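You operate a simulated robot arm through the tools that you are given. There is no shell and no other tool. Be economical: measure what you need, move in short steps, check, and stop when the job is done.

You are at the controls of a simulated two-armed robot. One attempt, no reset.

## Task
Test the mounted shock, then hang it on the done or retest hook.
Fine: run it at the speed that is set; done means both forces within 10 lb of the test card. Crank at the bottom and power off before the pins.

Only the result counts: the job must be done as asked and must still hold three seconds after the hand-in. Knocking over, shifting, dropping, spilling or breaking anything else fails it.

## Robot
Two 7-joint arms with two-finger parallel grippers on one trunk, on a base that drives. Base frame: it is fixed to the floor where the robot stands at the start and does not move with it; the origin is under the middle of the robot, x ahead of it, y to its left, z up. Readings come in mm, degrees, newtons and seconds.
The left shoulder is at the start at [60, 143, 880], the right one opposite. With the tool pointing down near the work surface each hand reaches from about 220 to 720 mm from the robot's upright axis, wherever it stands, measured 20 degrees to its own side. Places, roughly: lower quick pin [800, -500, 900]; speed knob [700, 100, 1000]; upper quick pin [800, -500, 1200]; white-bar shock's rebound clicker [800, -500, 900]. Payload 1.57 kg a hand.
Tool frame (each hand has its own): the origin (TCP) lies between the finger pads and is the grasp point; the fingertips stand 30 mm ahead of it; z points along the fingers, y is the line along which they close. Largest opening 110 mm; finger width 24, thickness 12; the body of the gripper, 48 by 112 mm, starts 78 mm behind the TCP.
Orientation is told as [roll, pitch, yaw] about the base's x, y, z axes, in that order, counted from this pose: with the fingers straight down and closing along the base's y, the tool's x points along the base's -x, its y along +y and its z along -z.

## Interface
- The arms move only by the tool arm_command. It takes "left_motion", "right_motion" or both (then of equal length, played together; a hand with none holds still); each is a list that holds one entry, the list of rows, each a list of 7 numbers: the finger opening in mm, from 0 to 110, then the shift along the tool's x, y, z in mm, then the turn, a rotation vector about the tool's x, y, z in degrees. In form: [[[fingers, dx, dy, dz, ax, ay, az], ...]]. A call has 1 to 10 rows; each row shifts and turns the commanded pose from where the row before left it, along the tool's axes as they then stand. Rows are played at 5 a second. More than 50 mm and 8.6 degrees between two rows, or a gripper value outside its range, and nothing of the call is played. A pose out of reach is approached as far as the arm can. The call stops where the force on the tool passes 40 N (or 10 N more than at its start, if that is more) or the arm is blocked; 0.2 s more then pass. Each finger travels about 45 mm/s and halts on what it meets, pressing with about 24 N; the grip force reading is that of the motor and also rises with nothing between the fingers. The clock runs only during rows and for 0.2 s after the last one: add rows that do not move to give the fingers time. It gives the time, the measured TCP pose, the force on the tool (base axes), the opening and the grip force at its end, in the units of the frame above (readings bear some noise), with the torque about the TCP (base axes, N m) and any sound that the robot's microphone picked up.
- Cameras (640 x 400 px; columns grow to the right, rows downward): "scene" is now at [54.5, -17.6, 1501]; the picture's right is [-0.18, -0.98, 0.00], its down [-0.64, 0.12, -0.76] and it looks along [0.75, -0.14, -0.65] (base axes); focal length 280 px, centre (320, 200). "left" rides on the left gripper at [70, -16, -141] in its tool frame; the picture's right is [0.23, 0.97, 0.00], its down [-0.86, 0.20, -0.48] and it looks along [-0.47, 0.11, 0.88] (tool axes); focal length 222 px, centre (320, 200). "right" rides on the right gripper at [70, 16, -141] in its tool frame; the picture's right is [-0.23, 0.97, 0.00], its down [-0.86, -0.20, -0.48] and it looks along [-0.47, -0.11, 0.88] (tool axes); focal length 222 px, centre (320, 200). There is no depth. A picture from a camera that has moved, and an enlarged one, comes with that camera's place and axes in the base frame and with its lens.
- snapshot(camera): a new picture of that camera. The clock stands still meanwhile.
- lift_body(by): slides the trunk up (or, below 0, down) by that many mm; the arms and the scene camera ride with it, the base frame stays. It gives what a move gives, with no picture.
- steer(legs): drives the robot by 1 to 6 legs, each [ahead, left, turn to the left] in mm, mm and degrees, along the robot's own axes; the way and the turn of a leg run together, so that a leg with both is an arc; at most 1500 mm and 180 degrees a leg. The arms and the cameras ride along, it lands a little off, and it stops where it bumps. It gives what a move gives.
- turn_head(pan, tilt): turns the head with the scene camera to pan (to the left, within 86 degrees either way) and tilt (down, from -29 to 69), counted from straight ahead of the robot. It gives what a move gives.
- enlarge(camera, box): a new picture of the part [left, top, right, bottom] of that camera's present view, enlarged. The clock stands still meanwhile.
- finish_job(): hands the job in; it is judged then, once.

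Go step by step. Nothing tells you exact positions but the pictures and the camera data: compare them with the known pose of the tool, close in by small moves and look again before you grip or let go. The budget is 120 turns and 88 pictures, counting those below and the enlarged ones. Unless the task says otherwise, let go and move clear before handing in, and close with one line.

The tools are called after "Call:" by a JSON object that holds its "name" and its "arguments". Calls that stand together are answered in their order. arm_command: Moves the arms, as the interface text tells. Its arguments: {"type":"object","properties":{"left_motion":{"type":"array","items":{"type":"array","items":{"type":"array","items":{"type":"number"}}}},"right_motion":{"type":"array","items":{"type":"array","items":{"type":"array","items":{"type":"number"}}}}},"required":[]} The other tools are called the same way: lift_body (by) slides the trunk up or down; steer (legs) drives the base; turn_head (pan, tilt) turns the head that bears the scene camera; snapshot (camera) takes a picture; enlarge (camera, box) takes an enlarged picture of a part of a camera's view; finish_job () hands the job in.

At the start:

```text
clock: 0.0
left_position: [584.0, 79.6, 999.7]
left_orientation: [0.0, 0.0, -0.1]
left_force: [0.5, -0.2, 0.3]
left_moment: [0.0, 0.02, 0.03]
left_width: 110.0
left_grasp_force: 0.0
right_position: [424.4, -309.1, 1000.3]
right_orientation: [0.0, 0.1, 0.0]
right_force: [-0.5, 0.6, -0.2]
right_moment: [0.0, 0.01, 0.01]
right_width: 109.7
right_grasp_force: 0.2
trunk travel left (down, up): [-478.0, 112.0]
robot x, y, heading: [-2.4, -1.8, -0.1]
head pan, tilt: [-10.6, 40.7]
```

scene: 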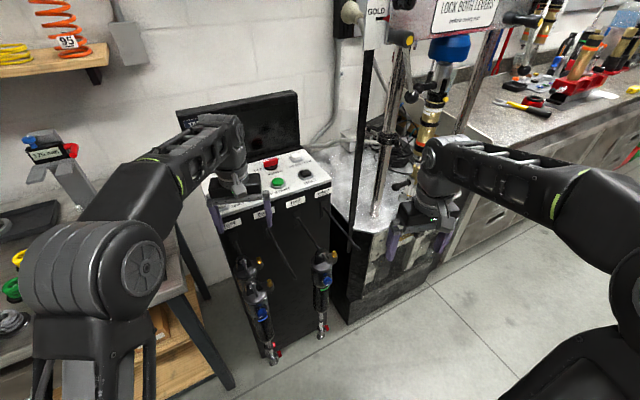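
right: 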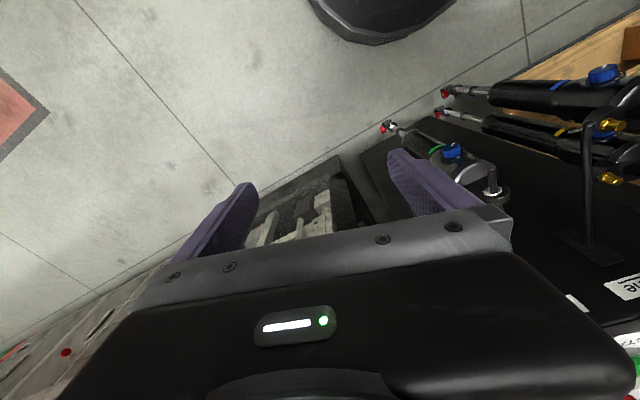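
left: 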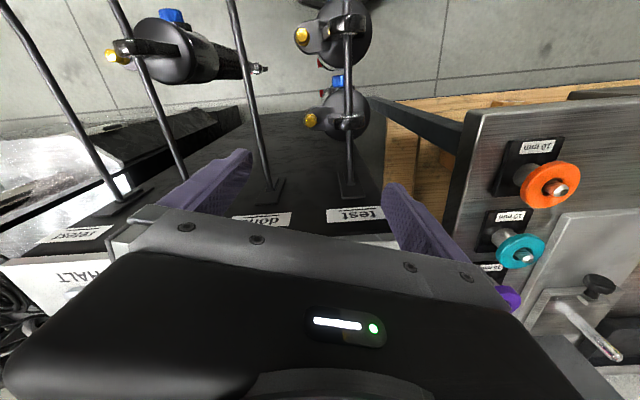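

I see a shock dyno with a mounted shock, a control box with hooks on its front, and a bench. I'll look closer at the panel, the machine and the wall.

Call:
{"name": "enlarge", "arguments": {"camera": "scene", "box": [170, 80, 350, 230]}}

Call:
{"name": "enlarge", "arguments": {"camera": "scene", "box": [330, 0, 530, 250]}}

Call:
{"name": "turn_head", "arguments": {"pan": -25, "tilt": 15}}

Call:
{"name": "snapshot", "arguments": {"camera": "scene"}}

```text
2.67 times, centred on (260, 155) of scene
camera zoom: at [54.5, -17.6, 1501.0], right [-0.18, -0.98, 0.0], down [-0.64, 0.12, -0.76], along [0.75, -0.14, -0.65], focal length 747 px, centre (480, 320)
```

zoom: 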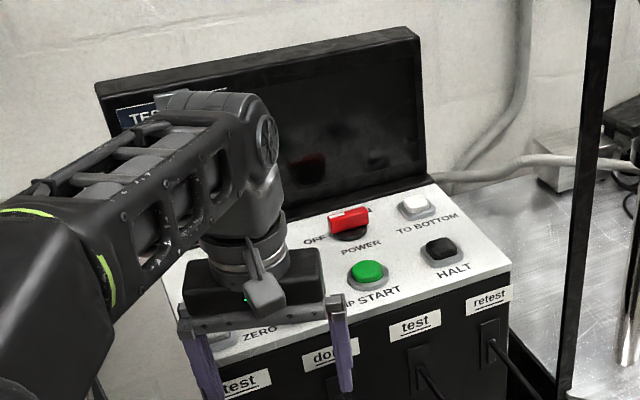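

```text
1.60 times, centred on (430, 125) of scene
camera zoom: at [54.5, -17.6, 1501.0], right [-0.18, -0.98, 0.0], down [-0.64, 0.12, -0.76], along [0.75, -0.14, -0.65], focal length 448 px, centre (144, 320)
```

zoom: 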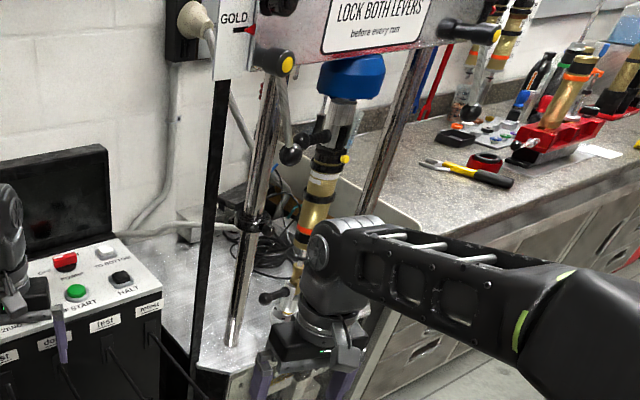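

```text
clock: 0.9
left_position: [583.6, 79.8, 999.6]
left_orientation: [0.0, -0.1, -0.1]
left_force: [-1.0, -0.2, -0.4]
left_moment: [0.02, -0.02, -0.04]
left_width: 109.9
left_grasp_force: 0.1
right_position: [422.9, -309.5, 1000.5]
right_orientation: [0.0, 0.1, 0.0]
right_force: [-0.7, 0.3, -0.5]
right_moment: [-0.01, -0.01, 0.01]
right_width: 110.2
right_grasp_force: 0.0
trunk travel left (down, up): [-478.0, 112.0]
robot x, y, heading: [-0.2, 3.5, 0.1]
head pan, tilt: [-25.0, 15.0]
```

```text
82 pictures are left
camera scene: at [56.0, -41.5, 1541.4], right [-0.42, -0.91, 0.0], down [-0.24, 0.11, -0.97], along [0.88, -0.41, -0.26], focal length 280 px, centre (320, 200)
```

scene: 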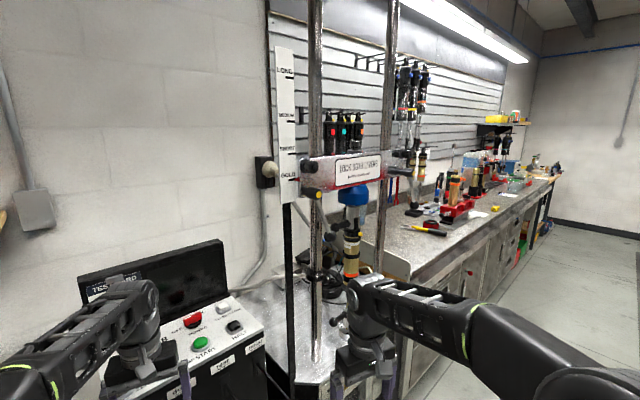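

I'll pull both hands back out of the view to see the panel and the dyno in full.

Call:
{"name": "arm_command", "arguments": {"left_motion": [[[110, 50, 0, 0, 0, 0, 0], [110, 50, 0, 0, 0, 0, 0], [110, 50, 30, 0, 0, 0, 0], [110, 50, 40, 0, 0, 0, 0], [110, 0, 40, 0, 0, 0, 0], [110, 0, 40, 0, 0, 0, 0]]], "right_motion": [[[110, 30, 0, 0, 0, 0, 0], [110, 30, 0, 0, 0, 0, 0], [110, 30, 0, 0, 0, 0, 0], [110, 20, -40, 0, 0, 0, 0], [110, 0, -40, 0, 0, 0, 0], [110, 0, -40, 0, 0, 0, 0]]]}}

Call:
{"name": "turn_head", "arguments": {"pan": -15, "tilt": 35}}

Call:
{"name": "snapshot", "arguments": {"camera": "scene"}}

```text
refused: row 3 steps farther than a row can; nothing moved
```

```text
clock: 1.7
left_position: [582.7, 79.6, 999.8]
left_orientation: [0.0, 0.0, -0.1]
left_force: [0.1, -0.2, -0.1]
left_moment: [-0.02, 0.01, -0.03]
left_width: 110.1
left_grasp_force: 0.1
right_position: [423.7, -309.9, 999.1]
right_orientation: [0.0, 0.0, -0.1]
right_force: [0.2, 0.6, 0.5]
right_moment: [0.01, -0.03, 0.01]
right_width: 110.0
right_grasp_force: 0.1
trunk travel left (down, up): [-478.0, 112.0]
robot x, y, heading: [0.1, 0.3, 0.1]
head pan, tilt: [-15.0, 35.0]
```

```text
81 pictures are left
camera scene: at [56.4, -24.9, 1509.6], right [-0.26, -0.97, 0.0], down [-0.55, 0.15, -0.82], along [0.79, -0.21, -0.57], focal length 280 px, centre (320, 200)
```

scene: 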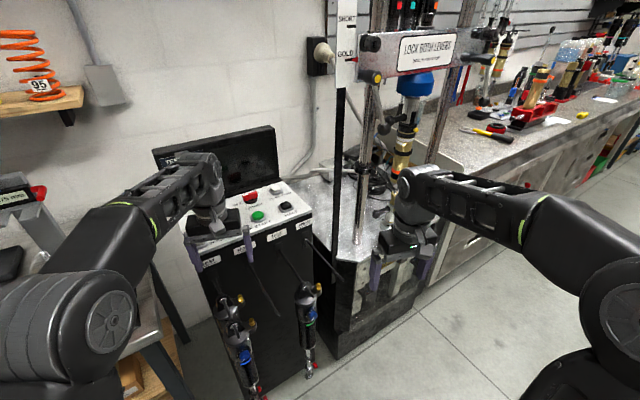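

Call:
{"name": "arm_command", "arguments": {"left_motion": [[[110, 50, 0, 0, 0, 0, 0], [110, 50, 0, 0, 0, 0, 0], [110, 40, 30, 0, 0, 0, 0], [110, 30, 40, 0, 0, 0, 0], [110, 0, 45, 0, 0, 0, 0], [110, 0, 45, 0, 0, 0, 0]]], "right_motion": [[[110, 30, 0, 0, 0, 0, 0], [110, 30, 0, 0, 0, 0, 0], [110, 30, 0, 0, 0, 0, 0], [110, 20, -40, 0, 0, 0, 0], [110, 0, -45, 0, 0, 0, 0], [110, 0, -45, 0, 0, 0, 0]]]}}

Call:
{"name": "turn_head", "arguments": {"pan": -15, "tilt": 30}}

Call:
{"name": "snapshot", "arguments": {"camera": "scene"}}

```text
clock: 3.1
left_position: [414.7, 244.5, 998.1]
left_orientation: [0.0, 0.0, -0.1]
left_force: [0.1, 0.0, 0.2]
left_moment: [-0.03, 0.03, 0.0]
left_width: 109.6
left_grasp_force: 0.1
right_position: [315.5, -440.2, 997.7]
right_orientation: [0.0, 0.0, 0.1]
right_force: [0.9, 0.0, -0.4]
right_moment: [0.01, 0.01, -0.02]
right_width: 109.9
right_grasp_force: 0.1
trunk travel left (down, up): [-478.0, 112.0]
robot x, y, heading: [-3.3, 3.3, -0.0]
head pan, tilt: [-15.0, 35.0]
```

```text
clock: 3.8
left_position: [415.4, 243.3, 999.4]
left_orientation: [0.0, 0.0, 0.0]
left_force: [0.2, 0.0, 0.1]
left_moment: [-0.02, -0.02, 0.02]
left_width: 109.9
left_grasp_force: 0.1
right_position: [315.5, -437.9, 998.6]
right_orientation: [0.0, 0.0, 0.0]
right_force: [0.5, -0.8, -1.0]
right_moment: [0.01, 0.02, 0.02]
right_width: 110.3
right_grasp_force: 0.0
trunk travel left (down, up): [-478.0, 112.0]
robot x, y, heading: [5.0, 0.2, -0.1]
head pan, tilt: [-15.0, 30.0]
```

```text
80 pictures are left
camera scene: at [58.6, -25.4, 1517.3], right [-0.26, -0.97, 0.0], down [-0.48, 0.13, -0.87], along [0.84, -0.22, -0.5], focal length 280 px, centre (320, 200)
```

scene: 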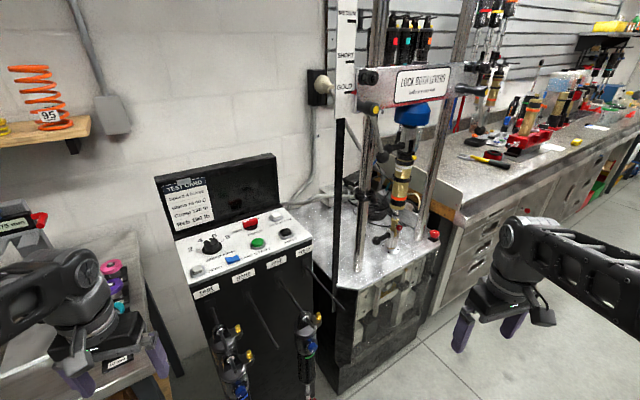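

Call:
{"name": "enlarge", "arguments": {"camera": "scene", "box": [150, 145, 230, 215]}}

Call:
{"name": "enlarge", "arguments": {"camera": "scene", "box": [170, 195, 320, 305]}}

Call:
{"name": "enlarge", "arguments": {"camera": "scene", "box": [330, 60, 480, 170]}}

Call:
{"name": "enlarge", "arguments": {"camera": "scene", "box": [330, 150, 480, 270]}}

```text
5.71 times, centred on (190, 180) of scene
camera zoom: at [58.6, -25.4, 1517.3], right [-0.26, -0.97, 0.0], down [-0.48, 0.13, -0.87], along [0.84, -0.22, -0.5], focal length 1600 px, centre (1063, 314)
```

zoom: 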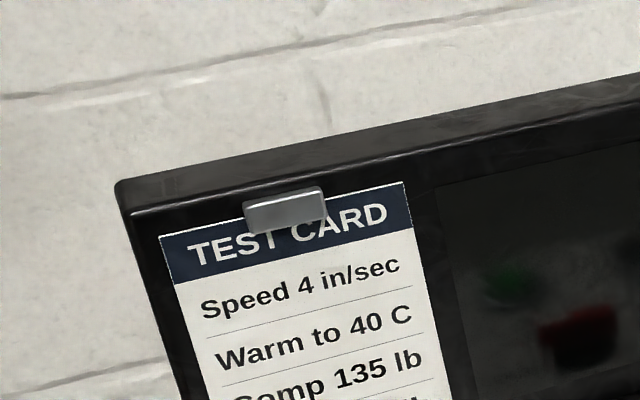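

```text
3.64 times, centred on (245, 250) of scene
camera zoom: at [58.6, -25.4, 1517.3], right [-0.26, -0.97, 0.0], down [-0.48, 0.13, -0.87], along [0.84, -0.22, -0.5], focal length 1018 px, centre (593, 18)
```

zoom: 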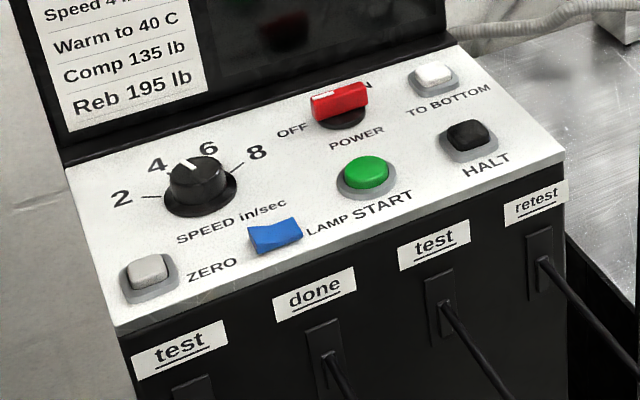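

```text
3.64 times, centred on (405, 115) of scene
camera zoom: at [58.6, -25.4, 1517.3], right [-0.26, -0.97, 0.0], down [-0.48, 0.13, -0.87], along [0.84, -0.22, -0.5], focal length 1018 px, centre (11, 509)
```

zoom: 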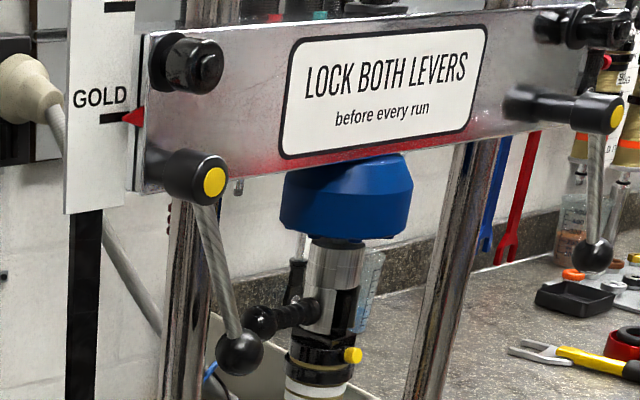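

```text
3.33 times, centred on (405, 210) of scene
camera zoom: at [58.6, -25.4, 1517.3], right [-0.26, -0.97, 0.0], down [-0.48, 0.13, -0.87], along [0.84, -0.22, -0.5], focal length 933 px, centre (37, 167)
```

zoom: 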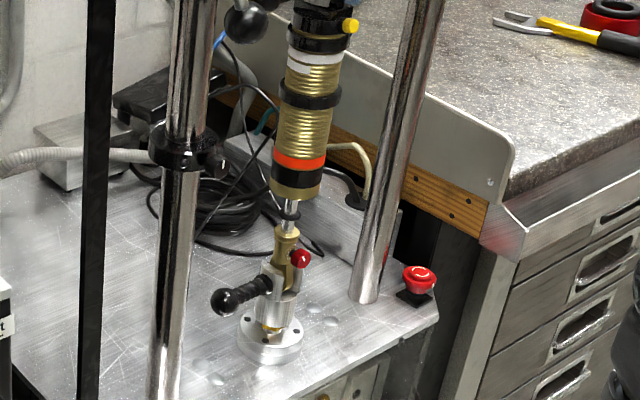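

Call:
{"name": "enlarge", "arguments": {"camera": "scene", "box": [355, 60, 405, 120]}}

Call:
{"name": "enlarge", "arguments": {"camera": "scene", "box": [445, 55, 495, 105]}}

Call:
{"name": "enlarge", "arguments": {"camera": "scene", "box": [195, 205, 275, 265]}}

Call:
{"name": "enlarge", "arguments": {"camera": "scene", "box": [180, 250, 350, 400]}}

```text
6.67 times, centred on (380, 90) of scene
camera zoom: at [58.6, -25.4, 1517.3], right [-0.26, -0.97, 0.0], down [-0.48, 0.13, -0.87], along [0.84, -0.22, -0.5], focal length 1867 px, centre (-80, 933)
```

zoom: 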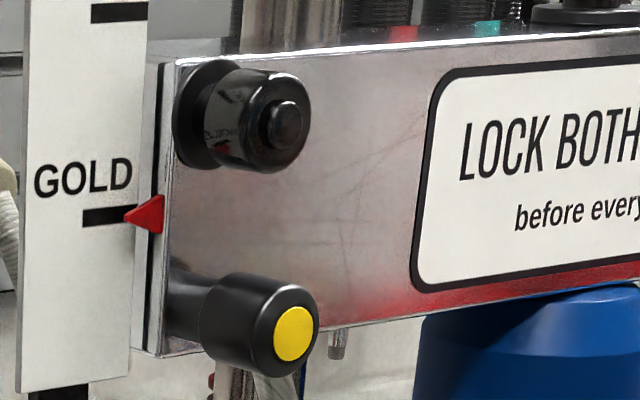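

```text
8.00 times, centred on (470, 80) of scene
camera zoom: at [58.6, -25.4, 1517.3], right [-0.26, -0.97, 0.0], down [-0.48, 0.13, -0.87], along [0.84, -0.22, -0.5], focal length 2240 px, centre (-880, 1160)
```

zoom: 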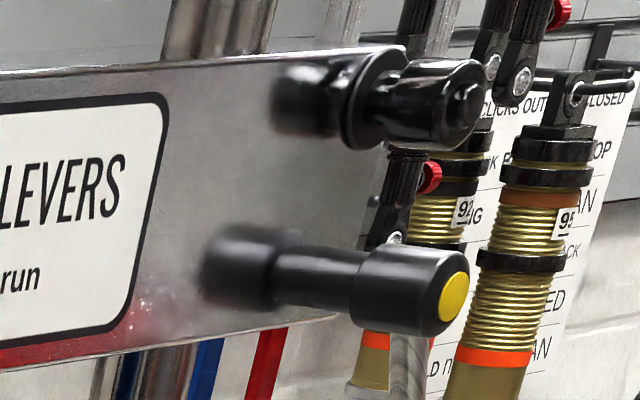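

```text
6.67 times, centred on (235, 235) of scene
camera zoom: at [58.6, -25.4, 1517.3], right [-0.26, -0.97, 0.0], down [-0.48, 0.13, -0.87], along [0.84, -0.22, -0.5], focal length 1867 px, centre (887, -33)
```

zoom: 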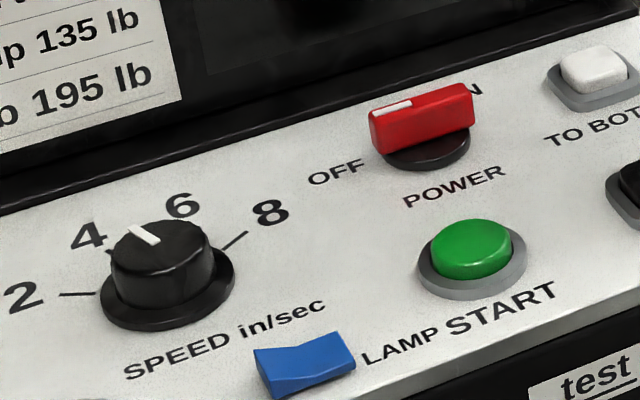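

```text
2.67 times, centred on (265, 325) of scene
camera zoom: at [58.6, -25.4, 1517.3], right [-0.26, -0.97, 0.0], down [-0.48, 0.13, -0.87], along [0.84, -0.22, -0.5], focal length 747 px, centre (467, -133)
```

zoom: 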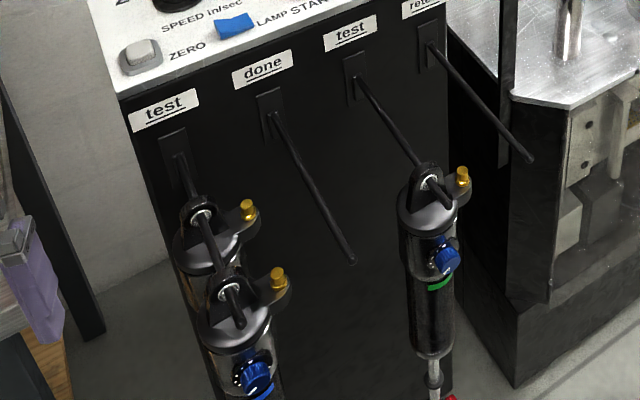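

The shock's pins have handles on the left side at about (790,-445), z≈1230 and z≈880; power is OFF and the card says 135/195 lb. I'll drive nearer to look at the levers and pins.

Call:
{"name": "steer", "arguments": {"legs": [[50, -350, 0]]}}

Call:
{"name": "turn_head", "arguments": {"pan": -10, "tilt": 20}}

Call:
{"name": "snapshot", "arguments": {"camera": "scene"}}

```text
clock: 6.1
left_position: [466.0, -107.0, 999.0]
left_orientation: [-0.1, 0.1, -0.2]
left_force: [0.4, 0.4, -0.8]
left_moment: [-0.01, 0.02, 0.03]
left_width: 110.1
left_grasp_force: 0.0
right_position: [365.0, -790.0, 998.7]
right_orientation: [0.0, 0.0, -0.2]
right_force: [-1.5, -0.3, -0.5]
right_moment: [0.02, 0.0, 0.01]
right_width: 110.2
right_grasp_force: 0.1
trunk travel left (down, up): [-478.0, 112.0]
robot x, y, heading: [50.6, -353.7, -0.0]
head pan, tilt: [-15.0, 30.0]
```

```text
clock: 6.8
left_position: [465.7, -106.3, 998.3]
left_orientation: [-0.1, 0.0, -0.1]
left_force: [-0.6, 0.1, 0.2]
left_moment: [-0.01, -0.02, 0.0]
left_width: 110.0
left_grasp_force: 0.1
right_position: [364.5, -788.7, 999.1]
right_orientation: [0.1, 0.0, -0.1]
right_force: [-0.9, 0.1, 0.4]
right_moment: [0.02, -0.02, -0.01]
right_width: 109.9
right_grasp_force: 0.1
trunk travel left (down, up): [-478.0, 112.0]
robot x, y, heading: [49.5, -345.0, -0.1]
head pan, tilt: [-10.0, 20.0]
```

```text
71 pictures are left
camera scene: at [112.6, -367.4, 1533.3], right [-0.18, -0.98, 0.0], down [-0.34, 0.06, -0.94], along [0.92, -0.17, -0.34], focal length 280 px, centre (320, 200)
```

scene: 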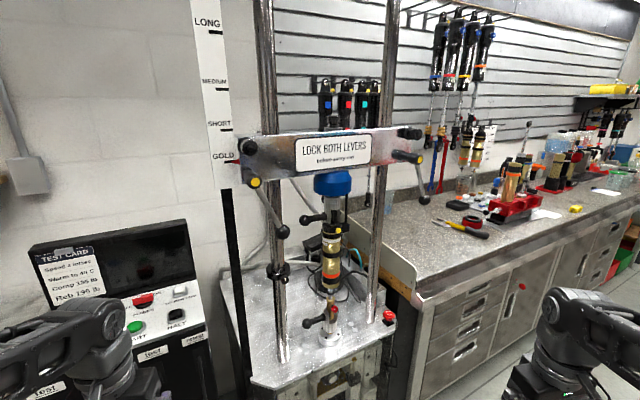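

Call:
{"name": "enlarge", "arguments": {"camera": "scene", "box": [225, 115, 435, 250]}}

Call:
{"name": "enlarge", "arguments": {"camera": "scene", "box": [285, 165, 405, 365]}}

```text
2.96 times, centred on (330, 182) of scene
camera zoom: at [112.6, -367.4, 1533.3], right [-0.18, -0.98, 0.0], down [-0.34, 0.06, -0.94], along [0.92, -0.17, -0.34], focal length 830 px, centre (290, 252)
```

zoom: 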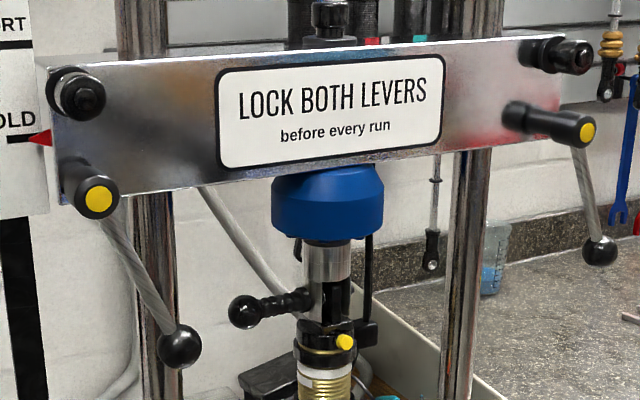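

```text
2.00 times, centred on (345, 265) of scene
camera zoom: at [112.6, -367.4, 1533.3], right [-0.18, -0.98, 0.0], down [-0.34, 0.06, -0.94], along [0.92, -0.17, -0.34], focal length 560 px, centre (270, 70)
```

zoom: 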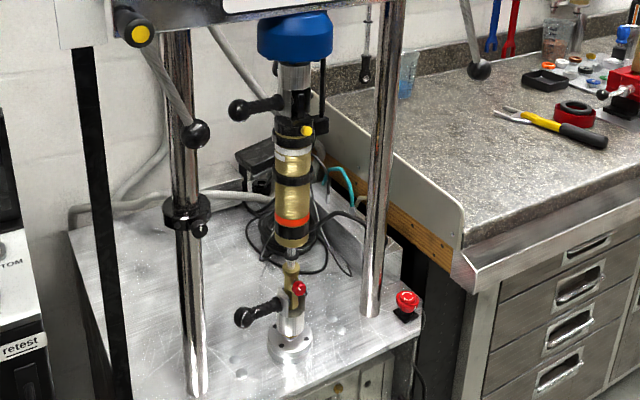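

Both levers measure at the same angle (about 25° off straight down), and the whole station is turned about 18° from my frame. I'll tuck the hands and drive to a spot square to the station, between panel and dyno.

Call:
{"name": "arm_command", "arguments": {"left_motion": [[[110, 30, 0, -35, 0, 0, 0], [110, 35, 0, -35, 0, 0, 0], [60, 35, 0, -30, 0, 0, 0], [0, 0, 0, 0, 0, 0, 0], [0, 0, 0, 0, 0, 0, 0]]], "right_motion": [[[110, 20, 30, 0, 0, 0, 0], [110, 20, 30, 0, 0, 0, 0], [110, 25, 30, 0, 0, 0, 0], [110, 0, 0, 0, 0, 0, 0], [110, 0, 0, 0, 0, 0, 0]]]}}

Call:
{"name": "steer", "arguments": {"legs": [[180, -100, 0], [50, 0, 18.2]]}}

Call:
{"name": "turn_head", "arguments": {"pan": 18, "tilt": 40}}

Call:
{"name": "snapshot", "arguments": {"camera": "scene"}}

```text
clock: 8.0
left_position: [392.7, -108.3, 1073.9]
left_orientation: [0.0, 0.0, -0.1]
left_force: [0.0, -0.4, 0.2]
left_moment: [0.0, 0.02, 0.03]
left_width: 41.8
left_grasp_force: 0.3
left hand out of reach, approached as far as the arm can: row 3
right_position: [300.1, -699.1, 997.5]
right_orientation: [0.0, 0.0, -0.1]
right_force: [-0.1, 0.1, -0.1]
right_moment: [0.0, -0.03, -0.02]
right_width: 109.8
right_grasp_force: 0.2
trunk travel left (down, up): [-478.0, 112.0]
robot x, y, heading: [52.7, -351.2, -0.1]
head pan, tilt: [-10.0, 20.0]
```

```text
clock: 10.6
left_position: [531.3, -108.6, 1074.6]
left_orientation: [0.0, 0.0, 17.8]
left_force: [0.6, 0.4, -0.1]
left_moment: [-0.02, 0.0, 0.0]
left_width: 0.2
left_grasp_force: 20.7
right_position: [624.0, -699.0, 998.6]
right_orientation: [0.0, 0.1, 17.7]
right_force: [-0.7, 0.0, 0.6]
right_moment: [-0.03, 0.02, -0.02]
right_width: 110.0
right_grasp_force: 0.2
trunk travel left (down, up): [-478.0, 112.0]
robot x, y, heading: [283.4, -446.5, 17.9]
head pan, tilt: [-10.0, 20.0]
```

```text
clock: 11.6
left_position: [531.4, -109.0, 1072.5]
left_orientation: [0.0, 0.0, 17.7]
left_force: [0.7, 0.4, -0.1]
left_moment: [-0.03, -0.01, 0.04]
left_width: 0.2
left_grasp_force: 21.1
right_position: [624.9, -699.2, 997.5]
right_orientation: [0.0, 0.0, 17.7]
right_force: [-0.2, -0.4, 0.4]
right_moment: [-0.01, -0.01, -0.01]
right_width: 109.8
right_grasp_force: 0.0
trunk travel left (down, up): [-478.0, 112.0]
robot x, y, heading: [275.9, -443.6, 17.8]
head pan, tilt: [18.0, 40.0]
```

```text
68 pictures are left
camera scene: at [320.5, -405.2, 1502.0], right [0.58, -0.81, 0.0], down [-0.52, -0.37, -0.77], along [0.62, 0.45, -0.64], focal length 280 px, centre (320, 200)
```

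scene: 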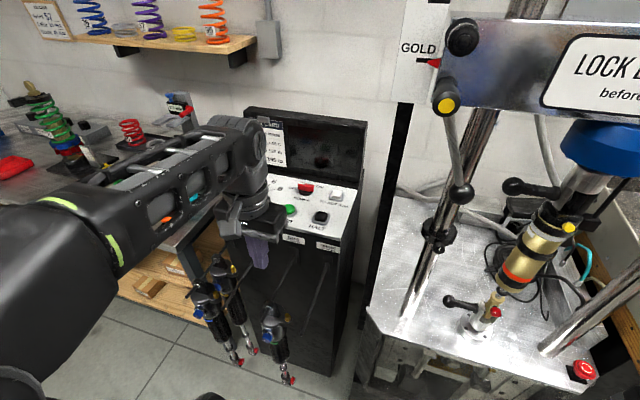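

Position is good. I'll turn the right hand to point forward so it can feel whether the levers are tight.

Call:
{"name": "arm_command", "arguments": {"right_motion": [[[60, 0, 0, -20, 0, -8.5, 0], [0, 0, 0, -20, 0, -8.5, 0], [0, 0, 0, -20, 0, -8.5, 0], [0, 0, 0, -20, 0, -8.5, 0], [0, 0, 0, 0, 0, -8.5, 0], [0, 0, 0, 0, 0, -8.5, 0], [0, 0, 0, 0, 0, -8.5, 0], [0, 0, 0, 0, 0, -8.5, 0], [0, 0, 0, 0, 0, -8.5, 0], [0, 0, 0, 0, 0, -8.5, 0]]]}}

Call:
{"name": "arm_command", "arguments": {"right_motion": [[[0, -40, 0, 0, 0, -5, 0], [0, -40, 0, 0, 0, 0, 0], [0, -40, 0, 0, 0, 0, 0]]]}}

```text
clock: 13.8
left_position: [530.5, -108.5, 1075.3]
left_orientation: [0.0, 0.0, 17.7]
left_force: [0.5, 0.3, 0.9]
left_moment: [-0.01, 0.01, 0.01]
left_width: 0.0
left_grasp_force: 21.7
right_position: [610.6, -761.9, 1126.4]
right_orientation: [0.7, -85.6, 18.4]
right_force: [-0.2, 0.0, -0.6]
right_moment: [-0.03, 0.02, 0.0]
right_width: 0.1
right_grasp_force: 21.6
right hand out of reach, approached as far as the arm can: row 6, 7, 8, 9, 10
trunk travel left (down, up): [-478.0, 112.0]
robot x, y, heading: [277.9, -443.5, 17.7]
head pan, tilt: [18.0, 40.0]
```

```text
clock: 14.6
left_position: [531.5, -108.8, 1073.7]
left_orientation: [0.0, 0.0, 17.7]
left_force: [-0.2, -0.4, 0.6]
left_moment: [0.02, 0.02, 0.03]
left_width: 0.0
left_grasp_force: 20.8
right_position: [611.6, -768.1, 1243.8]
right_orientation: [69.9, -90.0, -52.1]
right_force: [-0.6, 0.7, 0.2]
right_moment: [0.0, -0.02, 0.0]
right_width: 0.2
right_grasp_force: 21.7
trunk travel left (down, up): [-478.0, 112.0]
robot x, y, heading: [279.1, -445.0, 17.8]
head pan, tilt: [18.0, 40.0]
```

Call:
{"name": "arm_command", "arguments": {"right_motion": [[[0, 0, 46, 0, 0, 0, 0], [0, 0, 46, 0, 0, 0, 0], [0, 9, 46, 0, 0, 0, 0], [0, 10, 46, 0, 0, 0, 0], [0, 0, 46, 0, 0, 0, 0], [0, 0, 46, 0, 0, 0, 0], [0, 0, 0, 40, 0, 0, 0], [0, 0, 0, 40, 0, 0, 0], [0, 0, 0, 40, 0, 0, 0], [0, 0, 0, 0, 0, 0, 0]]]}}

Call:
{"name": "turn_head", "arguments": {"pan": 5, "tilt": 25}}

Call:
{"name": "snapshot", "arguments": {"camera": "scene"}}

Call:
{"name": "snapshot", "arguments": {"camera": "right"}}

```text
clock: 15.1
left_position: [530.5, -107.9, 1075.0]
left_orientation: [-0.1, 0.0, 17.7]
left_force: [-0.3, 0.2, 0.6]
left_moment: [0.02, 0.0, 0.02]
left_width: 0.4
left_grasp_force: 21.5
right_position: [584.5, -637.6, 1264.0]
right_orientation: [-175.1, -83.3, -146.3]
right_force: [-0.6, -0.7, 0.2]
right_moment: [-0.04, -0.01, 0.0]
right_width: 0.0
right_grasp_force: 21.4
trunk travel left (down, up): [-478.0, 112.0]
robot x, y, heading: [283.4, -442.2, 17.8]
head pan, tilt: [18.0, 40.0]
stopped in row 2 (right hand): the arm was blocked; the commanded pose is now the measured one
```

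```text
clock: 15.9
left_position: [531.1, -109.2, 1074.1]
left_orientation: [-0.1, 0.0, 17.7]
left_force: [-0.2, -0.5, -0.2]
left_moment: [0.0, 0.03, -0.01]
left_width: 0.2
left_grasp_force: 21.1
right_position: [583.6, -637.2, 1264.3]
right_orientation: [-174.6, -83.3, -146.7]
right_force: [0.1, 0.0, -0.6]
right_moment: [0.01, 0.01, 0.06]
right_width: 0.0
right_grasp_force: 21.0
trunk travel left (down, up): [-478.0, 112.0]
robot x, y, heading: [282.3, -443.6, 17.4]
head pan, tilt: [5.0, 25.0]
```

```text
67 pictures are left
camera scene: at [336.2, -419.0, 1525.2], right [0.39, -0.92, 0.0], down [-0.39, -0.16, -0.91], along [0.84, 0.35, -0.42], focal length 280 px, centre (320, 200)
```

scene: 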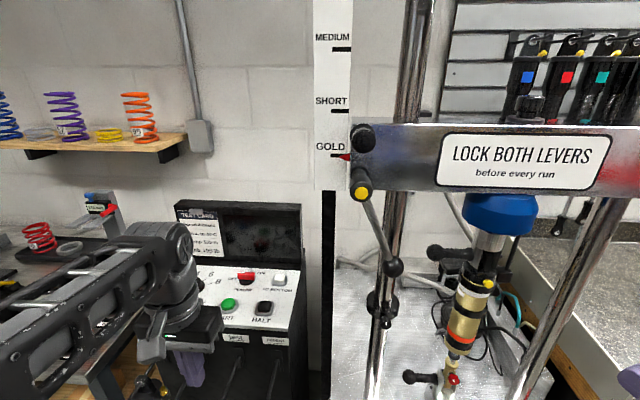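

```text
66 pictures are left
camera right: at [471.9, -708.1, 1179.0], right [-0.63, 0.75, 0.21], down [-0.33, -0.51, 0.8], along [0.7, 0.43, 0.57], focal length 222 px, centre (320, 200)
```

right: 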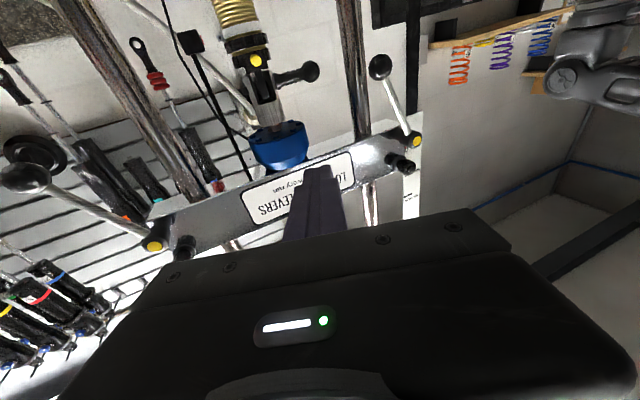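

The elbow folded too close; I'll move forward while squaring the hand back to the station.

Call:
{"name": "arm_command", "arguments": {"right_motion": [[[0, 0, 0, 30, 7, 0, 0], [0, 0, 0, 30, 7, 0, 0], [0, 0, 0, 30, 7, 0, 0], [0, 10, 0, 20, 0, 7, 0], [0, 10, 30, 0, 0, 0, 0], [0, 10, 30, 0, 0, 0, 0], [0, 10, 30, 0, 0, 0, 0]]]}}

Call:
{"name": "snapshot", "arguments": {"camera": "right"}}

```text
clock: 16.9
left_position: [531.8, -107.8, 1075.1]
left_orientation: [0.0, -0.1, 17.8]
left_force: [-0.8, 0.1, 0.1]
left_moment: [0.03, 0.04, -0.02]
left_width: 0.0
left_grasp_force: 21.6
right_position: [662.9, -561.4, 1311.4]
right_orientation: [155.6, -86.8, -130.6]
right_force: [0.3, 0.3, -0.2]
right_moment: [-0.02, 0.04, -0.02]
right_width: 0.0
right_grasp_force: 20.9
right hand out of reach, approached as far as the arm can: row 1, 2, 3
trunk travel left (down, up): [-478.0, 112.0]
robot x, y, heading: [280.7, -442.3, 17.4]
head pan, tilt: [5.0, 25.0]
stopped in row 5 (right hand): the arm was blocked; the commanded pose is now the measured one
```

```text
65 pictures are left
camera right: at [530.2, -603.1, 1234.5], right [-0.42, 0.87, 0.25], down [-0.38, -0.42, 0.82], along [0.82, 0.25, 0.51], focal length 222 px, centre (320, 200)
```

right: 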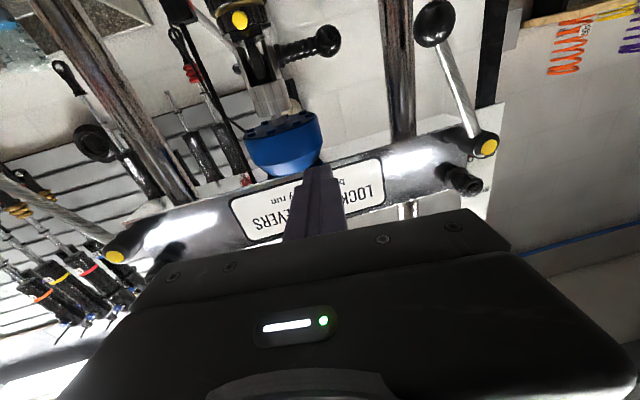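

The forward-pointing hand needs more stretch. I'll back the base off and raise the trunk.

Call:
{"name": "steer", "arguments": {"legs": [[-130, 0, 0]]}}

Call:
{"name": "lift_body", "arguments": {"by": 90}}

Call:
{"name": "arm_command", "arguments": {"right_motion": [[[0, 30, 0, 30, 0, 0, 0], [0, 30, 0, 30, 0, 0, 0], [0, 30, 0, 30, 0, 0, 0], [0, 30, 0, 0, 0, 0, 0], [0, 10, 0, 0, 0, 0, 0]]]}}

Call:
{"name": "snapshot", "arguments": {"camera": "right"}}

```text
clock: 18.2
left_position: [404.7, -148.0, 1073.4]
left_orientation: [-0.1, 0.0, 17.8]
left_force: [-0.6, 0.0, 0.0]
left_moment: [0.02, -0.04, -0.02]
left_width: 0.0
left_grasp_force: 21.2
right_position: [536.6, -600.9, 1309.8]
right_orientation: [154.2, -86.8, -129.2]
right_force: [-0.6, -0.2, 1.0]
right_moment: [0.04, 0.0, 0.0]
right_width: 0.1
right_grasp_force: 20.9
trunk travel left (down, up): [-478.0, 112.0]
robot x, y, heading: [156.5, -483.9, 17.7]
head pan, tilt: [5.0, 25.0]
```

```text
clock: 19.5
left_position: [406.7, -148.3, 1163.0]
left_orientation: [-0.1, 0.1, 17.8]
left_force: [0.7, 1.1, -0.9]
left_moment: [-0.02, 0.01, -0.04]
left_width: 0.0
left_grasp_force: 21.2
right_position: [538.9, -601.1, 1399.3]
right_orientation: [152.2, -86.9, -127.2]
right_force: [-0.2, -0.4, 0.1]
right_moment: [-0.04, 0.02, 0.01]
right_width: 0.0
right_grasp_force: 20.9
trunk travel left (down, up): [-568.0, 22.0]
robot x, y, heading: [153.5, -483.3, 18.1]
head pan, tilt: [5.0, 25.0]
```

```text
clock: 20.7
left_position: [406.2, -147.7, 1163.3]
left_orientation: [0.0, 0.0, 17.8]
left_force: [-0.1, -0.4, 0.5]
left_moment: [0.0, -0.01, 0.03]
left_width: 0.1
left_grasp_force: 21.2
right_position: [658.8, -560.6, 1323.4]
right_orientation: [153.3, -86.9, -128.2]
right_force: [-0.4, 0.0, -0.3]
right_moment: [0.01, 0.0, 0.01]
right_width: 0.0
right_grasp_force: 21.3
right hand out of reach, approached as far as the arm can: row 2, 3, 4, 5
trunk travel left (down, up): [-568.0, 22.0]
robot x, y, heading: [156.8, -484.3, 17.7]
head pan, tilt: [5.0, 25.0]
```

```text
64 pictures are left
camera right: at [526.9, -602.8, 1248.4], right [-0.42, 0.87, 0.25], down [-0.38, -0.42, 0.83], along [0.83, 0.25, 0.51], focal length 222 px, centre (320, 200)
```

right: 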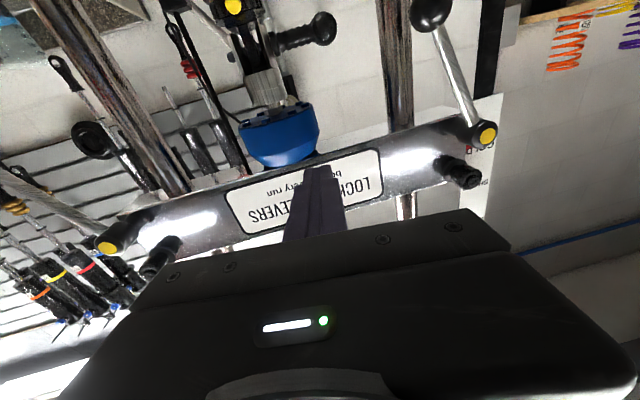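

The trunk and base can do the positioning instead. Lower the trunk so the fingers sit at ball height, then drive so that the closed fingers are just right of the left lever's ball.

Call:
{"name": "lift_body", "arguments": {"by": -98}}

Call:
{"name": "steer", "arguments": {"legs": [[85, 85, 0]]}}

Call:
{"name": "snapshot", "arguments": {"camera": "right"}}

Call:
{"name": "snapshot", "arguments": {"camera": "scene"}}

```text
clock: 22.0
left_position: [405.9, -147.3, 1065.4]
left_orientation: [0.1, 0.0, 17.8]
left_force: [-0.4, -0.7, -0.4]
left_moment: [0.0, 0.0, 0.06]
left_width: 0.0
left_grasp_force: 21.2
right_position: [658.5, -559.5, 1226.6]
right_orientation: [153.2, -86.9, -128.1]
right_force: [-0.4, -0.5, 0.6]
right_moment: [0.01, 0.0, -0.03]
right_width: 0.0
right_grasp_force: 20.9
trunk travel left (down, up): [-470.0, 120.0]
robot x, y, heading: [155.3, -481.5, 17.7]
head pan, tilt: [5.0, 25.0]
```

```text
clock: 23.2
left_position: [460.3, -40.0, 1065.3]
left_orientation: [0.0, 0.0, 18.0]
left_force: [0.6, 0.2, -0.3]
left_moment: [-0.04, 0.04, -0.02]
left_width: 0.2
left_grasp_force: 21.3
right_position: [713.9, -451.2, 1226.1]
right_orientation: [153.4, -87.0, -128.3]
right_force: [0.5, -0.1, 0.9]
right_moment: [0.04, 0.01, -0.02]
right_width: 0.0
right_grasp_force: 21.1
trunk travel left (down, up): [-470.0, 120.0]
robot x, y, heading: [209.1, -375.1, 18.0]
head pan, tilt: [5.0, 25.0]
```

```text
63 pictures are left
camera right: at [582.4, -493.8, 1150.7], right [-0.42, 0.87, 0.25], down [-0.38, -0.42, 0.83], along [0.82, 0.26, 0.5], focal length 222 px, centre (320, 200)
```

right: 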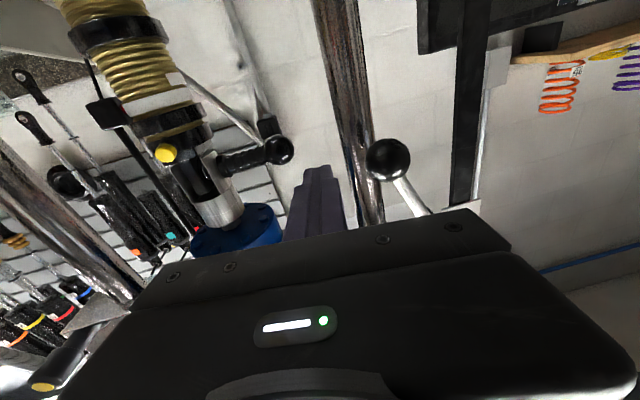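

```text
62 pictures are left
camera scene: at [267.0, -350.2, 1517.2], right [0.39, -0.92, 0.0], down [-0.39, -0.17, -0.91], along [0.83, 0.35, -0.42], focal length 280 px, centre (320, 200)
```

scene: 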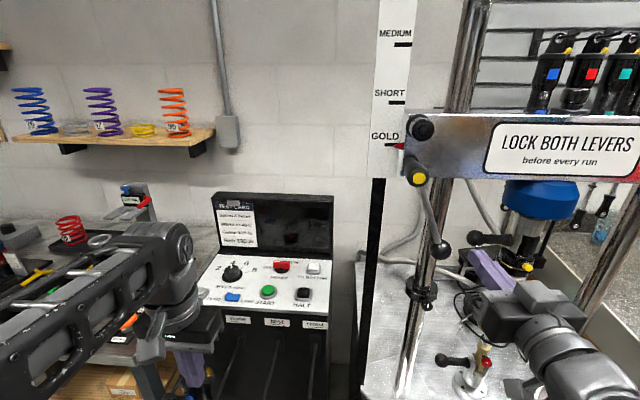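

Call:
{"name": "arm_command", "arguments": {"right_motion": [[[0, 0, 0, 28, 0, 0, 0], [0, 0, 8, 0, 0, 0, 0], [0, 0, 8, 0, 0, 0, 0], [0, 0, 4, 0, 0, 0, 0]]]}}

Call:
{"name": "enlarge", "arguments": {"camera": "scene", "box": [400, 100, 540, 340]}}

```text
clock: 24.2
left_position: [459.7, -40.2, 1065.8]
left_orientation: [0.0, 0.1, 18.1]
left_force: [-0.3, -0.6, 0.1]
left_moment: [0.02, 0.01, 0.03]
left_width: 0.0
left_grasp_force: 21.3
right_position: [729.8, -422.6, 1228.2]
right_orientation: [153.6, -86.9, -128.4]
right_force: [-0.6, -0.4, 0.1]
right_moment: [0.04, 0.01, 0.01]
right_width: 0.0
right_grasp_force: 21.5
trunk travel left (down, up): [-470.0, 120.0]
robot x, y, heading: [209.5, -372.7, 17.8]
head pan, tilt: [5.0, 25.0]
```

```text
1.67 times, centred on (470, 220) of scene
camera zoom: at [266.1, -351.7, 1517.3], right [0.39, -0.92, 0.0], down [-0.39, -0.16, -0.91], along [0.83, 0.35, -0.42], focal length 467 px, centre (70, 167)
```

zoom: 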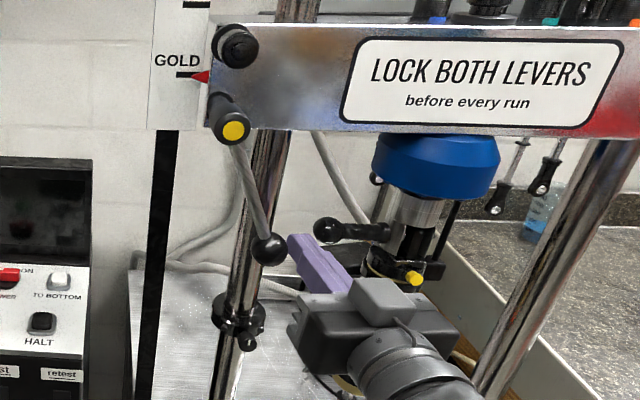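

Call:
{"name": "arm_command", "arguments": {"right_motion": [[[0, 0, 4, 0, 0, 0, 0], [0, 0, 4, 0, 0, 0, 0], [0, 0, 4, 0, 0, 0, 0], [0, 0, 3, 0, 0, 0, 0], [0, 0, 3, 0, 0, 0, 0]]]}}

```text
clock: 25.4
left_position: [462.7, -43.0, 1065.6]
left_orientation: [0.2, 0.1, 17.9]
left_force: [-0.5, -0.5, -0.4]
left_moment: [-0.02, -0.02, 0.01]
left_width: 0.1
left_grasp_force: 21.6
right_position: [725.7, -409.3, 1225.6]
right_orientation: [146.7, -87.1, -121.7]
right_force: [9.4, -15.6, -11.8]
right_moment: [-0.1, 0.11, -0.22]
right_width: 0.3
right_grasp_force: 21.5
trunk travel left (down, up): [-470.0, 120.0]
robot x, y, heading: [207.8, -374.1, 18.1]
head pan, tilt: [5.0, 25.0]
```

Call:
{"name": "enlarge", "arguments": {"camera": "scene", "box": [400, 100, 540, 340]}}

Call:
{"name": "arm_command", "arguments": {"right_motion": [[[0, 0, 4, 0, 0, 0, 0], [0, 0, 4, 0, 0, 0, 0], [0, 0, 4, 0, 0, 0, 0]]]}}

```text
1.67 times, centred on (470, 220) of scene
camera zoom: at [269.2, -354.6, 1517.0], right [0.39, -0.92, 0.0], down [-0.39, -0.16, -0.91], along [0.83, 0.35, -0.42], focal length 467 px, centre (70, 167)
```

zoom: 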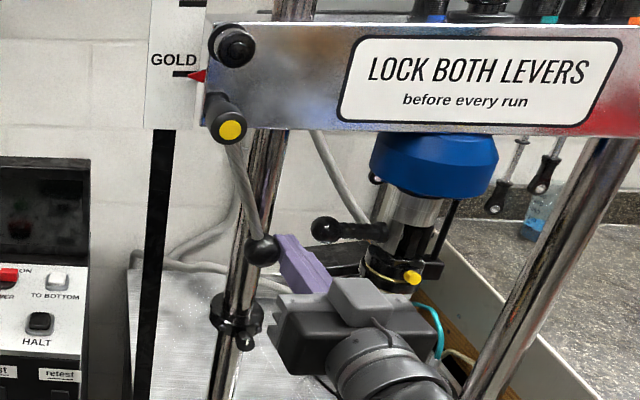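

```text
clock: 26.2
left_position: [462.3, -42.1, 1067.2]
left_orientation: [0.1, 0.0, 18.0]
left_force: [-0.2, 0.3, -0.5]
left_moment: [0.01, 0.04, 0.03]
left_width: 0.2
left_grasp_force: 21.5
right_position: [719.3, -394.9, 1230.5]
right_orientation: [152.6, -86.9, -127.4]
right_force: [7.8, -6.6, -6.3]
right_moment: [-0.18, 0.0, -0.17]
right_width: 0.1
right_grasp_force: 21.0
trunk travel left (down, up): [-470.0, 120.0]
robot x, y, heading: [208.8, -377.0, 17.8]
head pan, tilt: [5.0, 25.0]
```

Call:
{"name": "enlarge", "arguments": {"camera": "scene", "box": [395, 100, 495, 270]}}

```text
2.35 times, centred on (445, 185) of scene
camera zoom: at [268.3, -352.8, 1517.4], right [0.39, -0.92, 0.0], down [-0.39, -0.16, -0.91], along [0.83, 0.35, -0.42], focal length 659 px, centre (26, 235)
```

zoom: 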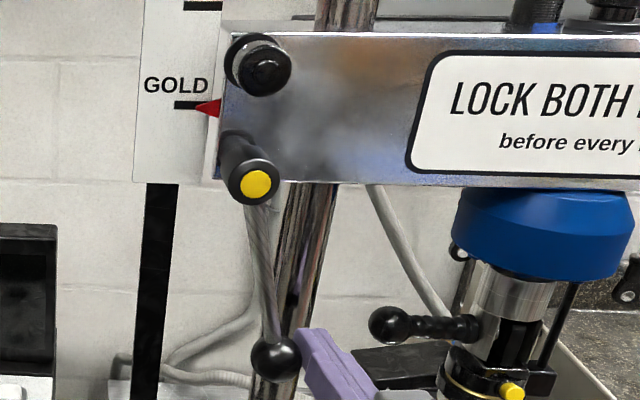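

The lever turns clockwise with light resistance. I'll continue in that direction to feel whether it comes tight or stays loose.

Call:
{"name": "arm_command", "arguments": {"right_motion": [[[0, 0, 6, 0, 0, 0, 0], [0, 0, 6, 0, 0, 0, 0], [0, 0, 6, 0, 0, 0, 0], [0, 0, 6, 0, 0, 0, 0], [0, 0, 6, 0, 0, 0, 0]]]}}

Call:
{"name": "enlarge", "arguments": {"camera": "scene", "box": [395, 100, 495, 270]}}

```text
clock: 27.4
left_position: [460.5, -40.9, 1065.7]
left_orientation: [0.0, 0.0, 17.9]
left_force: [0.6, -0.9, -0.3]
left_moment: [-0.05, 0.02, -0.03]
left_width: 0.0
left_grasp_force: 21.4
right_position: [704.5, -367.8, 1229.9]
right_orientation: [153.0, -86.9, -127.8]
right_force: [1.3, -0.9, -1.6]
right_moment: [-0.04, 0.02, -0.05]
right_width: 0.0
right_grasp_force: 21.3
trunk travel left (down, up): [-470.0, 120.0]
robot x, y, heading: [208.4, -378.0, 18.1]
head pan, tilt: [5.0, 25.0]
```

```text
2.35 times, centred on (445, 185) of scene
camera zoom: at [266.4, -351.8, 1517.3], right [0.39, -0.92, 0.0], down [-0.39, -0.16, -0.91], along [0.83, 0.35, -0.42], focal length 659 px, centre (26, 235)
```

zoom: 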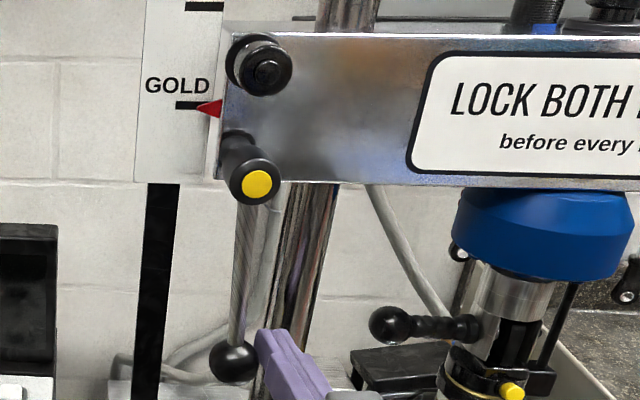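

The resistance fell away as it turned, so the lever had been tight at its original place and I've loosened it. I'll go around to the ball's left side and push it back until it is firm.

Call:
{"name": "arm_command", "arguments": {"right_motion": [[[0, 0, -5, 0, 0, 0, 0], [0, 0, 0, -30, 0, 0, 0], [0, 0, 0, -30, 0, 0, 0], [0, 0, 35, 0, 0, 0, 0], [0, 0, 36, 0, 0, 0, 0], [0, 0, 10, 0, 0, 0, 0], [0, 0, 0, 0, 0, 0, 0]]]}}

Call:
{"name": "enlarge", "arguments": {"camera": "scene", "box": [375, 100, 495, 300]}}

```text
clock: 29.1
left_position: [460.5, -40.5, 1067.1]
left_orientation: [-0.1, 0.0, 18.0]
left_force: [0.1, 0.6, 0.0]
left_moment: [0.01, 0.0, 0.0]
left_width: 0.0
left_grasp_force: 21.4
right_position: [632.9, -319.2, 1252.4]
right_orientation: [153.3, -87.0, -128.2]
right_force: [-0.6, 0.8, -0.5]
right_moment: [0.04, -0.01, 0.0]
right_width: 0.1
right_grasp_force: 21.2
right hand out of reach, approached as far as the arm can: row 2, 3
trunk travel left (down, up): [-470.0, 120.0]
robot x, y, heading: [207.3, -377.6, 17.8]
head pan, tilt: [5.0, 25.0]
```

```text
2.00 times, centred on (435, 200) of scene
camera zoom: at [266.2, -351.7, 1517.3], right [0.39, -0.92, 0.0], down [-0.39, -0.16, -0.91], along [0.83, 0.35, -0.42], focal length 560 px, centre (90, 200)
```

zoom: 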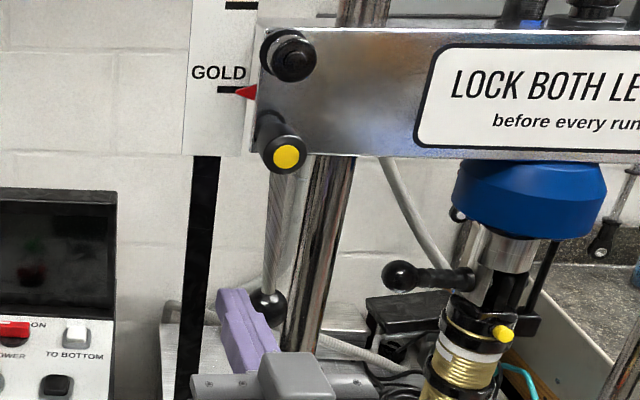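

Call:
{"name": "arm_command", "arguments": {"right_motion": [[[0, 0, 0, 30, 0, 0, 0], [0, 0, 0, 25, 0, 0, 0], [0, 0, 0, 5, 0, 0, 0], [0, 0, -6, 0, 0, 0, 0], [0, 0, -6, 0, 0, 0, 0]]]}}

Call:
{"name": "enlarge", "arguments": {"camera": "scene", "box": [375, 100, 495, 300]}}

```text
clock: 30.2
left_position: [459.9, -39.9, 1066.6]
left_orientation: [-0.1, 0.1, 17.9]
left_force: [0.2, 0.1, -0.4]
left_moment: [0.01, 0.01, 0.0]
left_width: 0.2
left_grasp_force: 21.8
right_position: [693.1, -303.6, 1256.1]
right_orientation: [153.1, -86.9, -128.0]
right_force: [-0.6, -0.7, 0.0]
right_moment: [0.01, -0.01, -0.04]
right_width: 0.1
right_grasp_force: 21.4
trunk travel left (down, up): [-470.0, 120.0]
robot x, y, heading: [209.4, -377.1, 18.2]
head pan, tilt: [5.0, 25.0]
```

```text
2.00 times, centred on (435, 200) of scene
camera zoom: at [266.2, -351.8, 1517.3], right [0.39, -0.92, 0.0], down [-0.39, -0.16, -0.91], along [0.83, 0.35, -0.42], focal length 560 px, centre (90, 200)
```

zoom: 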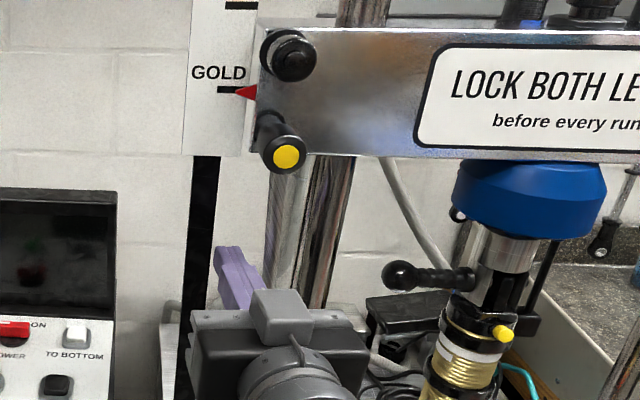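

Call:
{"name": "arm_command", "arguments": {"right_motion": [[[0, 20, 0, 0, 0, 0, 0], [0, 15, -8, 0, 0, 0, 0], [0, 0, -8, 0, 0, 0, 0], [0, 0, -8, 0, 0, 0, 0], [0, 0, -8, 0, 0, 0, 0], [0, 0, -6, 0, 0, 0, 0]]]}}

Call:
{"name": "arm_command", "arguments": {"right_motion": [[[0, 0, -6, 0, 0, 0, 0], [0, 0, -6, 0, 0, 0, 0]]]}}

Call:
{"name": "arm_command", "arguments": {"right_motion": [[[0, 0, -6, 0, 0, 0, 0], [0, 0, -6, 0, 0, 0, 0]]]}}

Call:
{"name": "enlarge", "arguments": {"camera": "scene", "box": [375, 100, 495, 300]}}

```text
clock: 31.6
left_position: [460.6, -41.2, 1066.9]
left_orientation: [0.0, -0.1, 18.0]
left_force: [0.2, -0.2, -0.1]
left_moment: [-0.01, 0.01, 0.0]
left_width: 0.4
left_grasp_force: 21.0
right_position: [709.8, -335.5, 1221.1]
right_orientation: [152.6, -86.9, -127.4]
right_force: [0.0, -0.5, 0.6]
right_moment: [-0.01, -0.01, -0.02]
right_width: 0.0
right_grasp_force: 21.3
trunk travel left (down, up): [-470.0, 120.0]
robot x, y, heading: [210.8, -376.3, 18.0]
head pan, tilt: [5.0, 25.0]
```

```text
clock: 32.2
left_position: [459.6, -40.0, 1065.7]
left_orientation: [0.1, 0.1, 18.0]
left_force: [-0.4, 0.7, -1.3]
left_moment: [0.03, -0.03, -0.03]
left_width: 0.2
left_grasp_force: 21.4
right_position: [714.8, -347.0, 1220.2]
right_orientation: [153.3, -86.8, -128.0]
right_force: [0.8, 0.7, 0.3]
right_moment: [-0.01, 0.01, -0.03]
right_width: 0.1
right_grasp_force: 21.3
trunk travel left (down, up): [-470.0, 120.0]
robot x, y, heading: [208.1, -377.1, 18.0]
head pan, tilt: [5.0, 25.0]
```

```text
clock: 32.9
left_position: [457.9, -34.9, 1065.8]
left_orientation: [-0.1, -0.1, 18.0]
left_force: [-0.8, 0.3, -0.2]
left_moment: [-0.03, 0.03, -0.01]
left_width: 0.1
left_grasp_force: 21.1
right_position: [715.0, -350.1, 1220.2]
right_orientation: [161.0, -87.1, -135.2]
right_force: [-11.8, 22.1, 0.1]
right_moment: [-0.23, -0.09, -0.19]
right_width: 0.0
right_grasp_force: 21.2
trunk travel left (down, up): [-470.0, 120.0]
robot x, y, heading: [206.8, -375.7, 18.0]
head pan, tilt: [5.0, 25.0]
```

```text
2.00 times, centred on (435, 200) of scene
camera zoom: at [264.1, -347.2, 1517.3], right [0.39, -0.92, 0.0], down [-0.39, -0.17, -0.91], along [0.83, 0.35, -0.42], focal length 560 px, centre (90, 200)
```

zoom: 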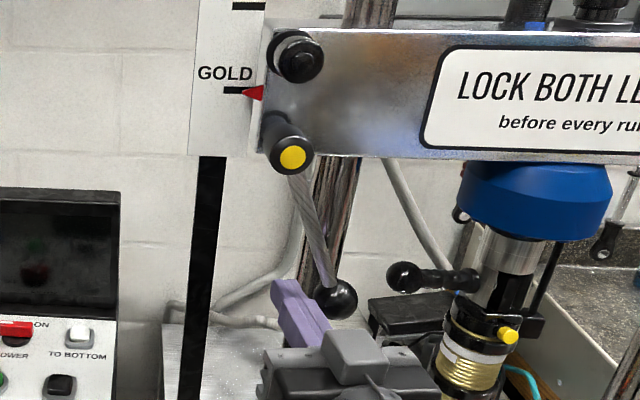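

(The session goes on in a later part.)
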